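You operate a simulated robot arm through the tools that you are given. There is no shell and no other tool. Be economical: measure what you need, move in short steps, check, and stop when the job is done.

Carry out the task below with a simulated robot arm. There is one attempt and no reset: what you move stays moved.

JOB
Take the grey weight and leave it on top of the flat brown box.
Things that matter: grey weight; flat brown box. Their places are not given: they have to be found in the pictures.

The check looks at the end state, three seconds after you hand in, the way a careful person would. Anything else that was tipped, shoved, dropped, spilled or broken makes it a failure.

ROBOT AND FRAMES
A 7-joint arm with a two-finger parallel gripper, fixed in place. Base frame: the origin is at the foot of the arm, x ahead of it, y to its left, z up. Lengths are in m, angles in degrees, forces in N, time in s.
With the tool pointing down near the work surface it reaches from about 0.3 to 0.7 m from the base axis. Its first joint turns from -66.0 to 66.0 degrees. Payload 1.57 kg.
The TCP is the grasp point between the finger pads, 0.03 m short of the fingertips. In the tool frame z runs along the fingers and y along their closing line. The gripper opens to 0.11 m. The fingers are 0.024 m wide and 0.012 m thick; the gripper's body (0.048 by 0.112 m) begins 0.078 m behind the TCP.
Orientation is told as [roll, pitch, yaw] about the base's x, y, z axes, in that order, counted from this pose: with the fingers straight down and closing along the base's y, the tool's x points along the base's -x, its y along +y and its z along -z.

CONTROLS
- The arm moves only by the tool apply_moves. Its argument "motion" is a list of rows, each an object (a shift or turn left out is 0, a gripper value left out holds the last) with "hand": the closure, from 0 (fully open) to 1 (shut); "delta_pos": the shift along the tool's x, y, z in m, a list of three; "rotation": the turn, a rotation vector about the tool's x, y, z in rad, a list of three. In form: [{"hand": hand, "delta_pos": [tx, ty, tz], "rotation": [rx, ry, rz]}, ...]. A call has 1 to 12 rows; each row shifts and turns the commanded pose from where the row before left it, along the tool's axes as they then stand. Rows are played at 5 a second. More than 0.05 m and 8.6 degrees between two rows, or a gripper value outside its range, and nothing of the call is played. A pose out of reach is approached as far as the arm can. The call stops where the force on the tool passes 40 N (or 10 N more than at its start, if that is more) or the arm is blocked; 0.2 s more then pass. The fingers move at their own pace (about 0.108 m/s each) and stop on an object; they squeeze with about 35 N. The grip force told is the motor's: it shows also when the fingers shut on nothing. Time passes only in rows, and 0.2 s behind the last, so rows that do not move let the fingers close. The reply holds the time, the measured pose of the TCP, the force on the tool along the base axes, the opening and the grip force, in the units named above and with some noise, and new pictures: "show" is both (left out), scene, wrist or none.
- Cameras (640 x 400 px; columns grow to the right, rows downward): "scene" is fixed at [0.154, -0.3897, 1.3956]; the picture's right is [0.85, -0.53, 0.00], its down [-0.34, -0.54, -0.77] and it looks along [0.41, 0.65, -0.63] (base axes); focal length 358 px, centre (320, 200). "wrist" rides on the gripper at [-0.036, 0, -0.08] in the tool frame; the picture's right is [0.00, -1.00, 0.00], its down [0.97, 0.00, -0.24] and it looks along [0.24, 0.00, 0.97] (tool axes); focal length 218 px, centre (320, 200).
- probe_pixels(camera, pixels): for up to 12 pixels [column, row] of the newest picture of that camera ("zoom" is the newest enlarged one), the place [x, y, z] in the base frame of the surface seen there, good to about 0.002 m. The clock stands still meanwhile.
- close_up(camera, box): a new picture of the part [left, top, right, bottom] of that camera's present view, enlarged. The clock stands still meanwhile.
- job_done(): hands the job in; it is judged then, once.

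Keep the steps short. Do not move on a guess: measure, check each grasp and each placing, and mend mistakes. In all there are 60 turns and 120 pictures (those below and enlarged ones count). Leave the gripper open and the arm clear of the work at the hand-in unless told otherwise, and finish with a single line.

The tools are called after "Request:" as a command line: name --argument value ..., lists and objects as JSON in quotes. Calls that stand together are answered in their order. apply_moves: Moves the arm, as the interface text tells. Its arguments: {"type":"object","properties":{"motion":{"type":"array","items":{"type":"object","properties":{"hand":{"type":"number"},"delta_pos":{"type":"array","items":{"type":"number"}},"rotation":{"type":"array","items":{"type":"number"}}}}},"show":{"type":"string","enum":["both","scene","wrist","none"]}},"required":["motion"]} The other tools are called the same way: probe_pixels (camera, pixels) gives the place of the surface under pixels of a picture; close_up (camera, box) takes an enlarged picture of a part of a camera's view; job_done () hands the job in.

At the start:

```text
t: 0.0
ee_pos: [0.4133, -0.1045, 1.0459]
tool_rot: [0.0, 0.0, -0.1]
force: [-0.7, -0.3, 0.6]
finger_gap: 0.1097
gripper_force: 0.0
```

scene: 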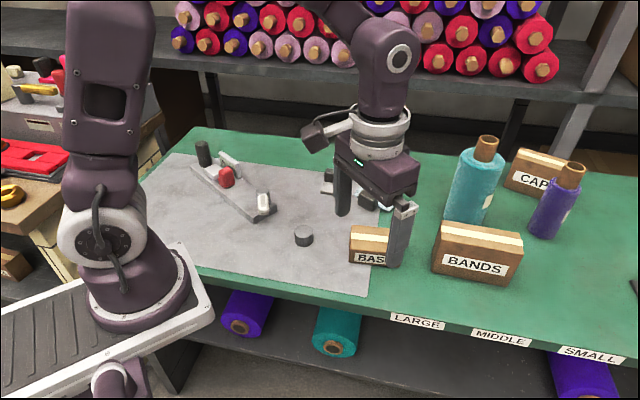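
wrist: 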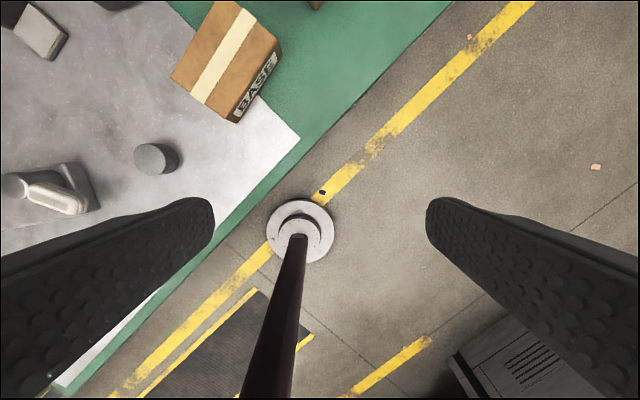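

The small grey cylinder at scene (304,236) looks like the weight, and there are three brown boxes: BAS?, BANDS and CAP?. I'll enlarge the view and measure them.

Request:
close_up --camera "scene" --box '[180, 130, 420, 280]'

Request:
close_up --camera "scene" --box '[400, 130, 640, 280]'

Request:
probe_pixels --camera "scene" --pixels '[[304, 231], [304, 241], [296, 233], [312, 233], [304, 250], [353, 229], [383, 231], [351, 262], [368, 232], [480, 235], [480, 280], [540, 160]]'

Request:
probe_pixels --camera "wrist" --pixels '[[150, 158], [138, 158], [162, 158], [150, 147], [212, 5], [252, 8], [172, 80], [234, 120], [280, 45], [225, 60], [120, 180], [190, 150]]'

```text
2.67 times, centred on (300, 205) of scene
```

zoom: 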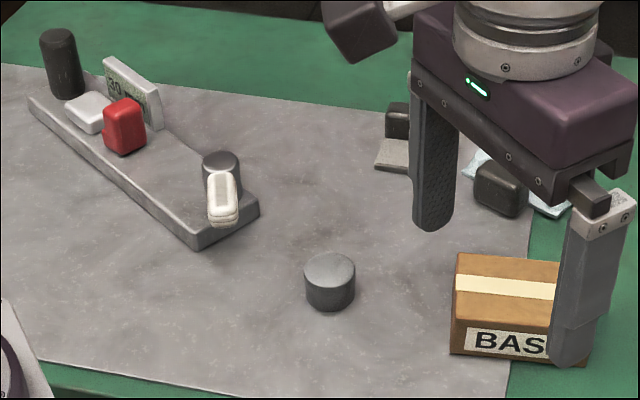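

```text
2.67 times, centred on (520, 205) of scene
```

zoom: 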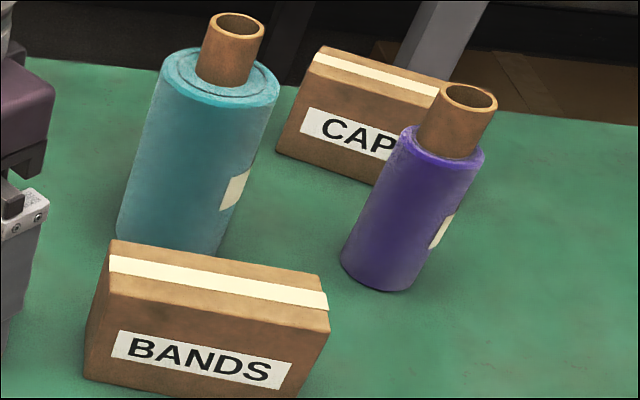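

```text
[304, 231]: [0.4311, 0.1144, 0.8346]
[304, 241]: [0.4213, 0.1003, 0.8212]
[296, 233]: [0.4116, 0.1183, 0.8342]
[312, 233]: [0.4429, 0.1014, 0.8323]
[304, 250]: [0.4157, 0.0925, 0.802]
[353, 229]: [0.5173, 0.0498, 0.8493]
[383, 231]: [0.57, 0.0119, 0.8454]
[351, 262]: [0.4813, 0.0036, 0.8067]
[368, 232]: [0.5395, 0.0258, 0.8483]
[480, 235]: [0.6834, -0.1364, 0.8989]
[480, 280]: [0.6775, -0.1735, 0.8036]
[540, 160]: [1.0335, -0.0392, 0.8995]
```

```text
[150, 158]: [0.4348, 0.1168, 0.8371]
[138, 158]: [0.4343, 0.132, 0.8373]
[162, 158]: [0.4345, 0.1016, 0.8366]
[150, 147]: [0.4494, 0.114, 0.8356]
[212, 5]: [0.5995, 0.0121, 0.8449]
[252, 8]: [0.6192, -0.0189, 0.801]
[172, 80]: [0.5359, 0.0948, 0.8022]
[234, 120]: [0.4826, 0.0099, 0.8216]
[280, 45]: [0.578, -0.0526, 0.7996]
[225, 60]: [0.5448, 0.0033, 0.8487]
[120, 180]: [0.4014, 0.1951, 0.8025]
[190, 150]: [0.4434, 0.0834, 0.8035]
```

The lone grey cylinder is centred near (0.433, 0.114) with its top at 0.837, about 0.04 wide. The BASE box is only 0.048 high and the other boxes are 0.1, so BASE is the flat one. Next I'll move over the weight at the present height and look down.

Request:
apply_moves --motion '[{"hand": 0, "delta_pos": [-0.004, 0.044, 0]}, {"delta_pos": [-0.004, 0.044, 0]}, {"delta_pos": [-0.004, 0.044, 0]}, {"delta_pos": [-0.004, 0.044, 0]}, {"delta_pos": [-0.004, 0.043, 0]}, {"delta_pos": [0, 0, 0.04]}, {"delta_pos": [0, 0, 0.04]}, {}]'

```text
t: 1.8
ee_pos: [0.4323, 0.1143, 0.9658]
tool_rot: [-0.1, 0.1, 0.0]
force: [-0.2, 0.6, -0.2]
finger_gap: 0.11
gripper_force: 0.0
```

scene: 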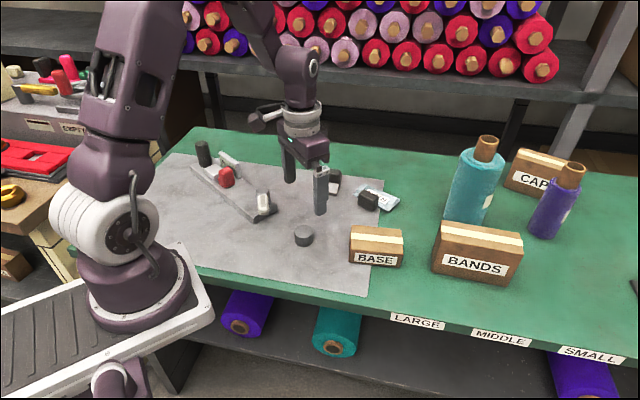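
wrist: 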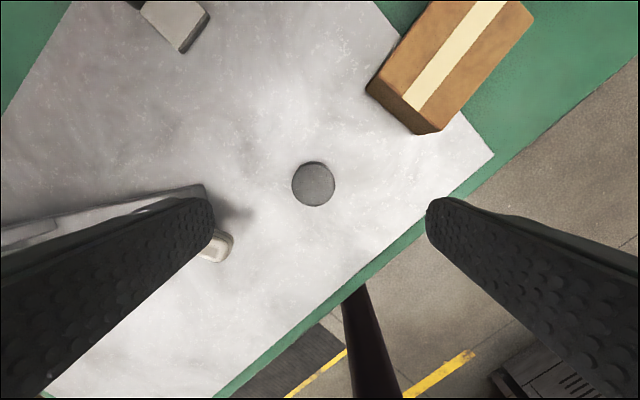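

The weight is at wrist (313,184), and the corner of the grey stand is under the left finger. I'll measure the weight, the stand's corner and the box before going down.

Request:
probe_pixels --camera "wrist" --pixels '[[313, 184], [294, 184], [332, 184], [313, 165], [313, 203], [205, 190], [225, 245], [230, 238]]'

Request:
probe_pixels --camera "scene" --pixels '[[350, 250], [351, 229], [403, 232], [400, 245], [350, 238], [376, 234], [401, 239], [275, 209], [263, 195], [262, 207], [252, 218]]'

Request:
close_up --camera "scene" --box '[180, 130, 420, 280]'

```text
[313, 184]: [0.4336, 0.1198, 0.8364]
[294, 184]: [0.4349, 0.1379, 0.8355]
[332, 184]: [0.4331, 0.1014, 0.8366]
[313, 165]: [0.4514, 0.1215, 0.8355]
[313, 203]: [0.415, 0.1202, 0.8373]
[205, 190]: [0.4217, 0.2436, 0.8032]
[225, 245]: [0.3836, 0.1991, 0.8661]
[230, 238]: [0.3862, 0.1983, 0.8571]
```

```text
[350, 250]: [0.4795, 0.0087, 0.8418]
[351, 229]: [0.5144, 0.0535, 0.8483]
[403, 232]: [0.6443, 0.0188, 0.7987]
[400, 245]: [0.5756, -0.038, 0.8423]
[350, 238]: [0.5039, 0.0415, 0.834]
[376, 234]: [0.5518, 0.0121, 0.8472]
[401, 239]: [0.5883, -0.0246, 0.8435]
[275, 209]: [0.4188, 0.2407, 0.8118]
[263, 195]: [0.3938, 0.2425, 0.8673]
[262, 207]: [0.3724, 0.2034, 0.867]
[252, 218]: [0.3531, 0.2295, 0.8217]
```

```text
2.67 times, centred on (300, 205) of scene
```

zoom: 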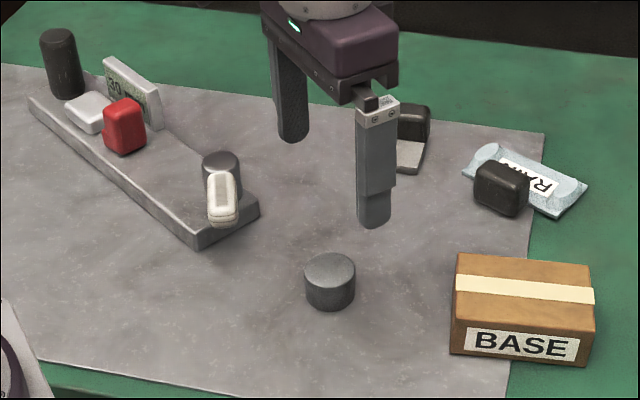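

The weight's centre is (0.4335, 0.120), its radius is about 0.019, and it spans z 0.802 to 0.836. The stand (y ≥ 0.198) clears the open left finger, whose outer edge is at y 0.187. I'll centre, go down to TCP z 0.835 (tips about 3 mm above the surface), then check.

Request:
apply_moves --motion '[{"hand": 0.15, "delta_pos": [-0.001, 0.0057, 0]}, {"delta_pos": [0, 0, 0.04]}, {"delta_pos": [0, 0, 0.04]}, {"delta_pos": [0, 0, 0.03]}, {"delta_pos": [0, 0, 0.013]}, {"delta_pos": [0, 0, 0.007]}, {}]'

```text
t: 3.4
ee_pos: [0.4343, 0.1192, 0.8355]
tool_rot: [0.0, 0.0, -0.1]
force: [0.1, -0.4, 0.6]
finger_gap: 0.0933
gripper_force: 0.0
```

scene: 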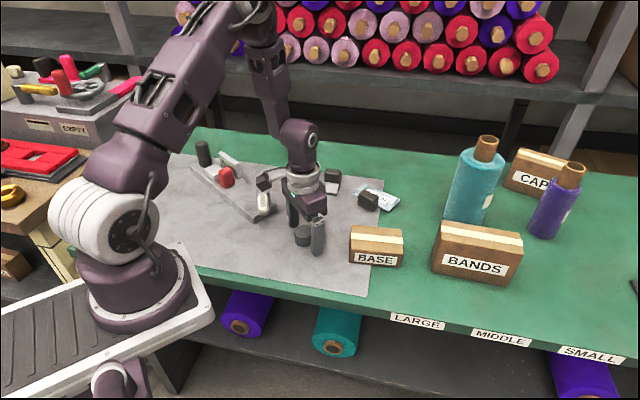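
wrist: 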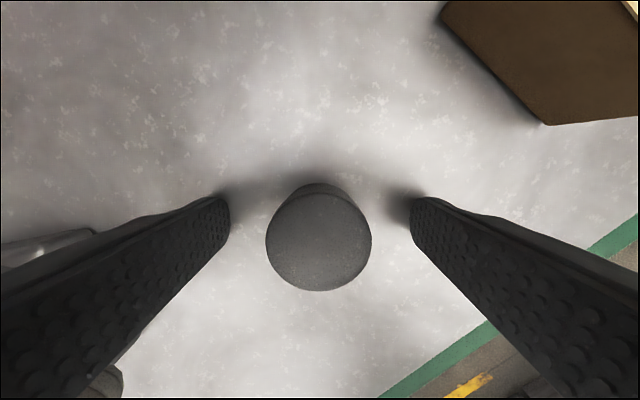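

The fingers straddle the weight, which is centred at wrist (319,240). I'll close on it and lift slightly.

Request:
apply_moves --motion '[{"hand": 1}, {}, {}, {}, {"delta_pos": [0, 0, -0.02]}, {"delta_pos": [0, 0, -0.03]}, {}]'

```text
t: 5.0
ee_pos: [0.4341, 0.1203, 0.8857]
tool_rot: [0.0, 0.1, 0.1]
force: [-0.4, -1.1, -0.9]
finger_gap: 0.0422
gripper_force: 35.1
```

scene: 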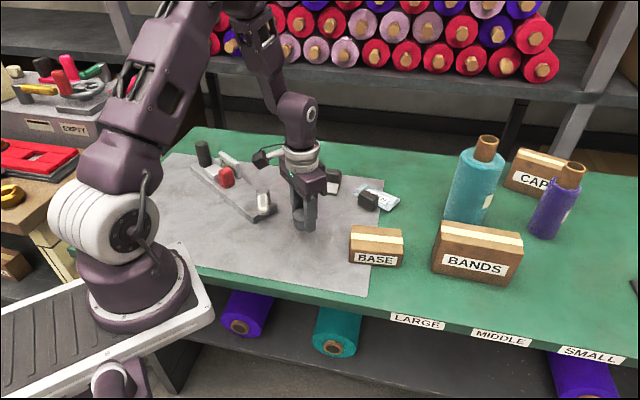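
wrist: 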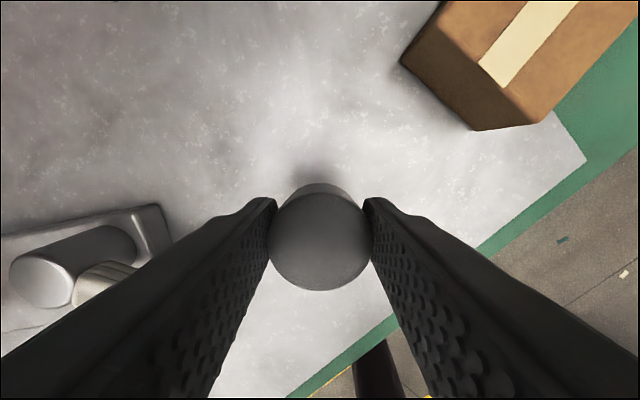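

The weight is held: gap 0.042, grip 35 N, and it came up off the mat. The wrist view shows another grey cylinder on the stand at (70,265), so I'll look closer to be sure I have the right object. I'll also measure the top of the box.

Request:
close_up --camera "wrist" --box '[0, 180, 240, 330]'

Request:
close_up --camera "scene" --box '[184, 130, 280, 230]'

Request:
probe_pixels --camera "scene" --pixels '[[352, 248], [353, 229], [402, 231], [399, 249], [402, 250], [375, 239], [351, 251], [401, 253]]'

```text
2.67 times, centred on (120, 255) of wrist
```

zoom: 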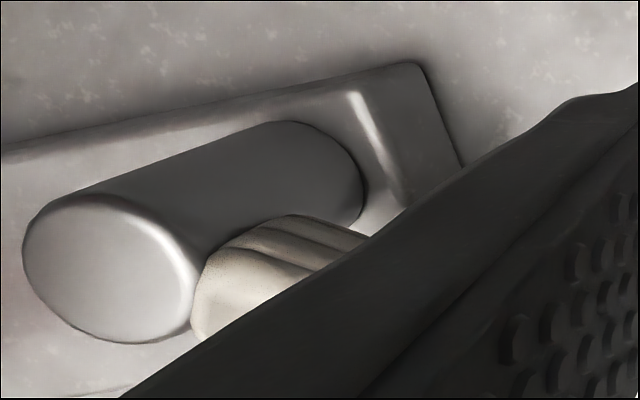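

```text
4.00 times, centred on (232, 180) of scene
```

zoom: 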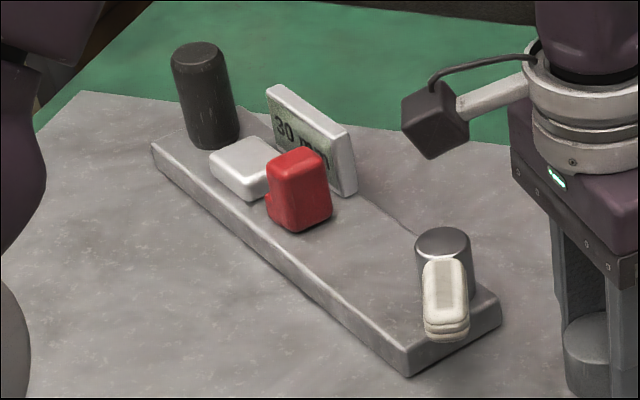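

```text
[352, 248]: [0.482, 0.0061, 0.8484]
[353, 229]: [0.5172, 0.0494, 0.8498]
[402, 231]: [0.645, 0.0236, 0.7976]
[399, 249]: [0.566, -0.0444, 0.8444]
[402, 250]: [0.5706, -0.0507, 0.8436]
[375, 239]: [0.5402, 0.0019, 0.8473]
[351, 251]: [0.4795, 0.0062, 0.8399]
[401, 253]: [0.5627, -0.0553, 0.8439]
```

That stand is a winder fixture with a fixed post, so the loose cylinder I hold is the weight. The BASE box top has corners at about (0.481,0.006), (0.516,0.051), (0.603,-0.007) and (0.568,-0.052). Its centre is about (0.542, -0.001) at z 0.847. I'll raise the weight and carry it above that point.

Request:
apply_moves --motion '[{"delta_pos": [0, 0, -0.045]}, {"delta_pos": [-0.027, -0.03, 0]}, {"delta_pos": [-0.027, -0.03, 0]}, {"delta_pos": [-0.027, -0.03, 0]}, {"delta_pos": [-0.027, -0.031, 0]}, {}, {}]'

```text
t: 6.6
ee_pos: [0.5415, -0.001, 0.9308]
tool_rot: [0.0, -0.1, 0.0]
force: [-0.5, -0.2, -0.8]
finger_gap: 0.0424
gripper_force: 35.0
```

scene: 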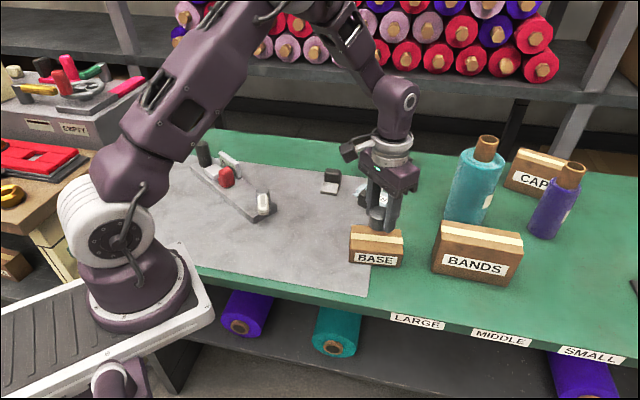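
wrist: 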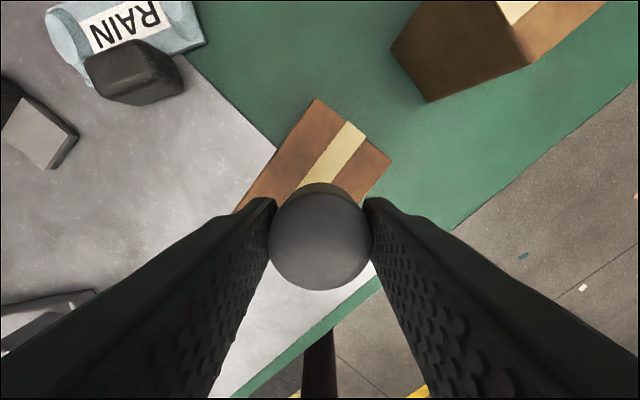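

The weight hangs above the box. I'll confirm the box position with its visible corners in the wrist view.

Request:
probe_pixels --camera "wrist" --pixels '[[317, 103], [386, 159], [242, 207], [330, 160], [300, 180], [349, 126]]'

Request:
close_up --camera "scene" --box '[320, 160, 440, 280]'

```text
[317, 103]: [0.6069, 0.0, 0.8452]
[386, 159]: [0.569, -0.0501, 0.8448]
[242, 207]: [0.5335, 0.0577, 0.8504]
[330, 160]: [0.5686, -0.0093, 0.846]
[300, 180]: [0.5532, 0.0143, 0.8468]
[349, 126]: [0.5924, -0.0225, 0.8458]
```

```text
3.33 times, centred on (380, 220) of scene
```

zoom: 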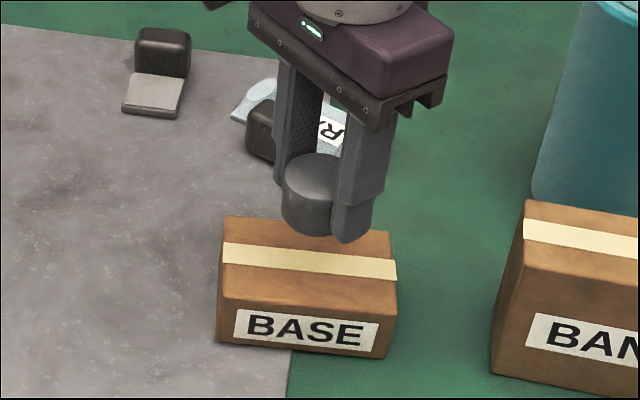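

The box is at the expected place, with its centre refined to (0.544, 0.003) and its top at about 0.847. I'll lower to TCP z 0.885, which leaves about 4 mm of clearance.

Request:
apply_moves --motion '[{"delta_pos": [-0.0025, 0.003, 0.02]}, {"delta_pos": [0, 0, 0.016]}, {"delta_pos": [0, 0, 0.01]}, {}]'

Request:
close_up --camera "scene" --box '[330, 190, 430, 280]'

```text
t: 7.6
ee_pos: [0.5439, 0.002, 0.8843]
tool_rot: [0.1, 0.0, 0.0]
force: [0.4, 0.1, -1.6]
finger_gap: 0.0422
gripper_force: 35.0
```

scene: 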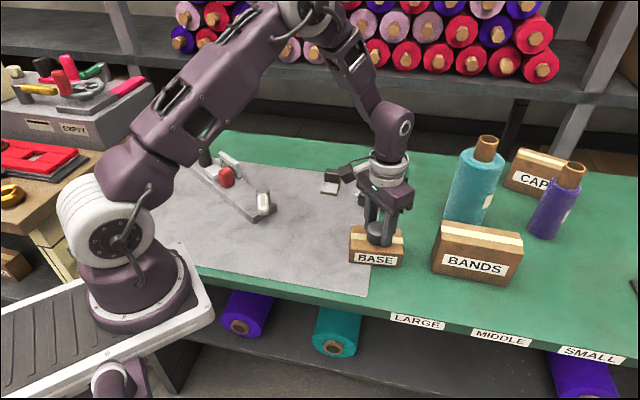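
wrist: 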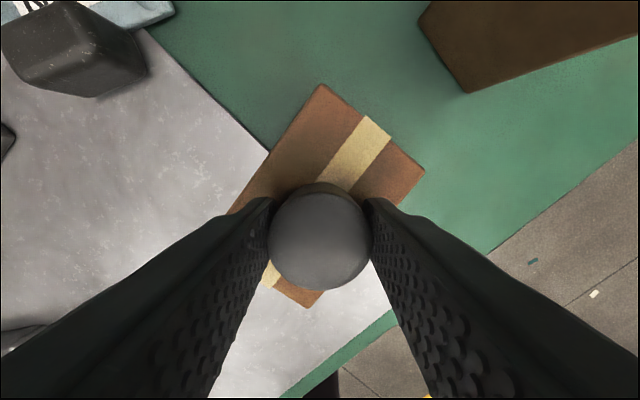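

```text
4.44 times, centred on (380, 235) of scene
```

zoom: 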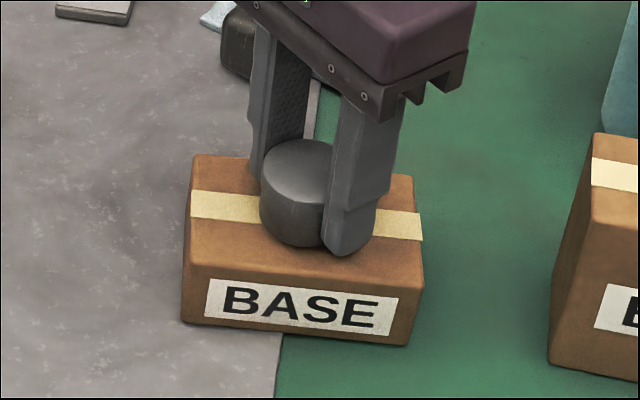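

The weight is just above the taped middle of the box. I'll lower it in tiny steps and watch the force for contact.

Request:
apply_moves --motion '[{"delta_pos": [0, 0, 0.0015]}, {}]' --show "none"

Request:
apply_moves --motion '[{"delta_pos": [0, 0, 0.001]}, {}]' --show "none"

Request:
apply_moves --motion '[{"delta_pos": [0, 0, 0.0007]}, {}]' --show "none"

```text
t: 8.2
ee_pos: [0.5438, 0.0018, 0.8837]
tool_rot: [0.0, 0.0, 0.0]
force: [-0.1, -0.4, -1.2]
finger_gap: 0.0422
gripper_force: 35.3
```

```text
t: 8.8
ee_pos: [0.5451, 0.0013, 0.8827]
tool_rot: [0.0, 0.0, 0.0]
force: [-0.2, 1.0, -1.8]
finger_gap: 0.0421
gripper_force: 34.8
```

```text
t: 9.4
ee_pos: [0.5443, 0.0024, 0.8824]
tool_rot: [0.1, 0.0, 0.0]
force: [-0.2, 1.0, 0.4]
finger_gap: 0.0424
gripper_force: 34.4
```

The vertical force went from -1.5 to +0.4, which may be first contact. I'll take one or two more tiny steps.

Request:
apply_moves --motion '[{"delta_pos": [0, 0, 0.0005]}, {}]' --show "none"

Request:
apply_moves --motion '[{}, {}]' --show "scene"

Request:
close_up --camera "scene" --box '[340, 200, 420, 270]'

```text
t: 10.0
ee_pos: [0.5452, 0.0029, 0.8803]
tool_rot: [0.1, 0.0, -0.1]
force: [-0.5, -0.6, -0.3]
finger_gap: 0.0422
gripper_force: 35.3
```

```text
t: 10.6
ee_pos: [0.544, 0.0019, 0.8808]
tool_rot: [0.0, 0.0, 0.0]
force: [0.2, -0.5, 0.5]
finger_gap: 0.0422
gripper_force: 34.7
```

scene: 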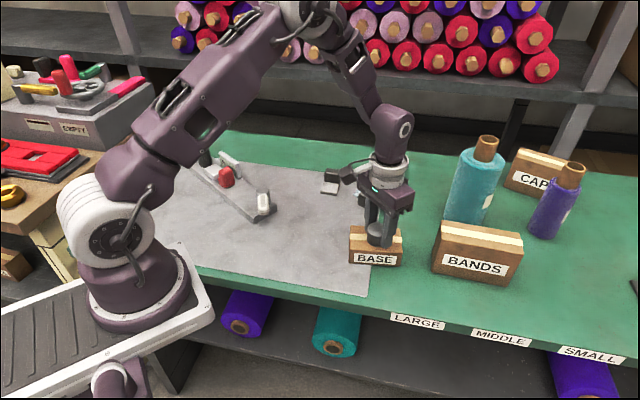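

```text
5.71 times, centred on (380, 235) of scene
```

zoom: 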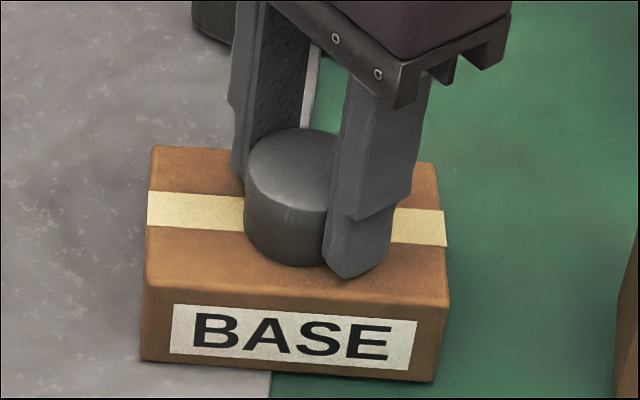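

The average vertical force is now about 0 against -1.4 when hanging, so the box carries the weight. I'll open gradually to about 0.07 m and then rise.

Request:
apply_moves --motion '[{"hand": 1, "delta_pos": [0, 0, 0.0003]}, {"hand": 0.57}, {"hand": 0.45}, {"hand": 0.35}, {}, {}]'

Request:
close_up --camera "scene" --box '[340, 200, 420, 270]'

```text
t: 12.0
ee_pos: [0.5451, 0.0018, 0.8801]
tool_rot: [0.0, 0.0, 0.0]
force: [-0.1, -0.7, 0.2]
finger_gap: 0.0714
gripper_force: 0.1
```

scene: 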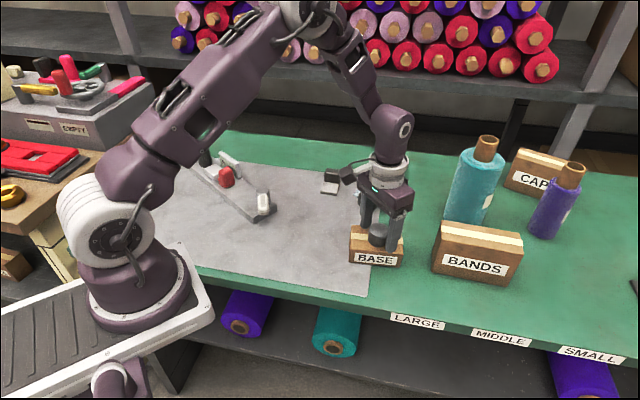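
wrist: 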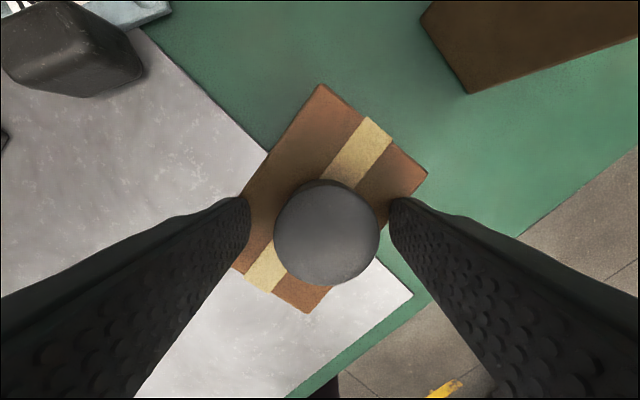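

```text
5.71 times, centred on (380, 235) of scene
```

zoom: 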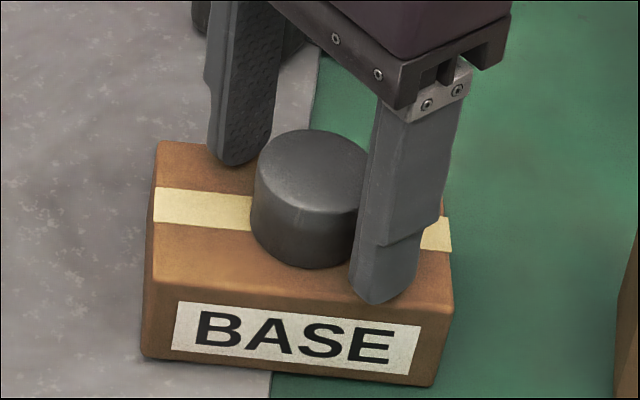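

The weight stands free and upright at the middle of the box. I'll rise straight up, open fully and check again.

Request:
apply_moves --motion '[{"delta_pos": [0, 0, -0.02]}, {"delta_pos": [0, 0, -0.04]}, {"delta_pos": [0, 0, -0.05]}, {"hand": 0, "delta_pos": [0, 0, -0.05]}, {"delta_pos": [0.04, 0, 0]}, {"delta_pos": [0.04, 0, 0]}, {"delta_pos": [0.04, 0, 0]}, {}, {}]'

Request:
close_up --camera "scene" --box '[290, 150, 450, 280]'

Request:
probe_pixels --camera "scene" --pixels '[[379, 229], [354, 229], [352, 248], [399, 250]]'

```text
t: 14.0
ee_pos: [0.4247, 0.0022, 1.0404]
tool_rot: [0.0, 0.0, 0.0]
force: [0.2, 1.0, -0.4]
finger_gap: 0.1101
gripper_force: 0.0
```

scene: 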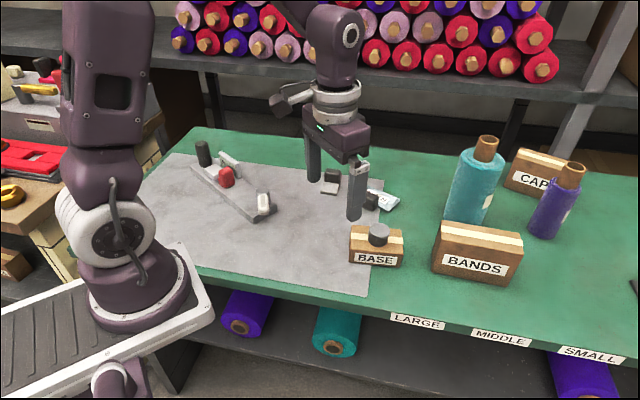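
wrist: 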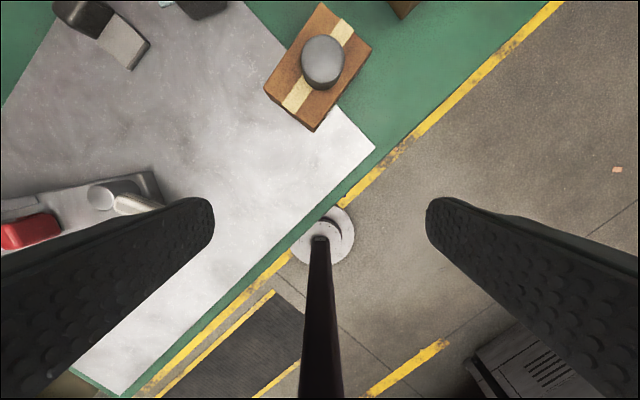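

```text
3.08 times, centred on (370, 215) of scene
```

zoom: 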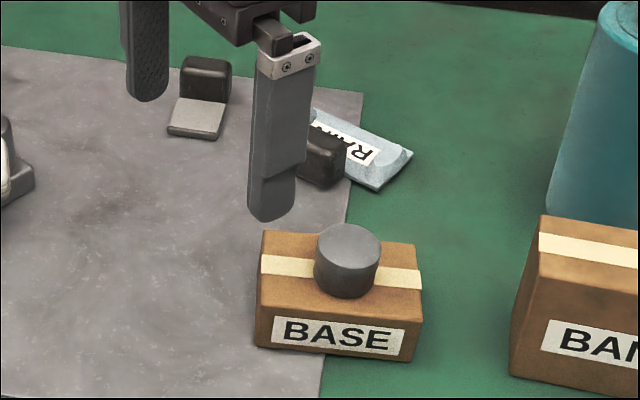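

```text
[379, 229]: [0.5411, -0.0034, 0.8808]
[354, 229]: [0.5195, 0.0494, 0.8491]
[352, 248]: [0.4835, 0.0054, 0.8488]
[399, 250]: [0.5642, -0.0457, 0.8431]
```

The weight stands upright on the box with its top at z 0.881. The box has moved by no more than about a millimetre, nothing else was disturbed, and the gripper is open and clear, so I'm handing in.

Request:
job_done

```text
The job is handed in.
```

The grey weight is standing upright on top of the flat brown BASE box, with the gripper open and the arm clear; the job is handed in.
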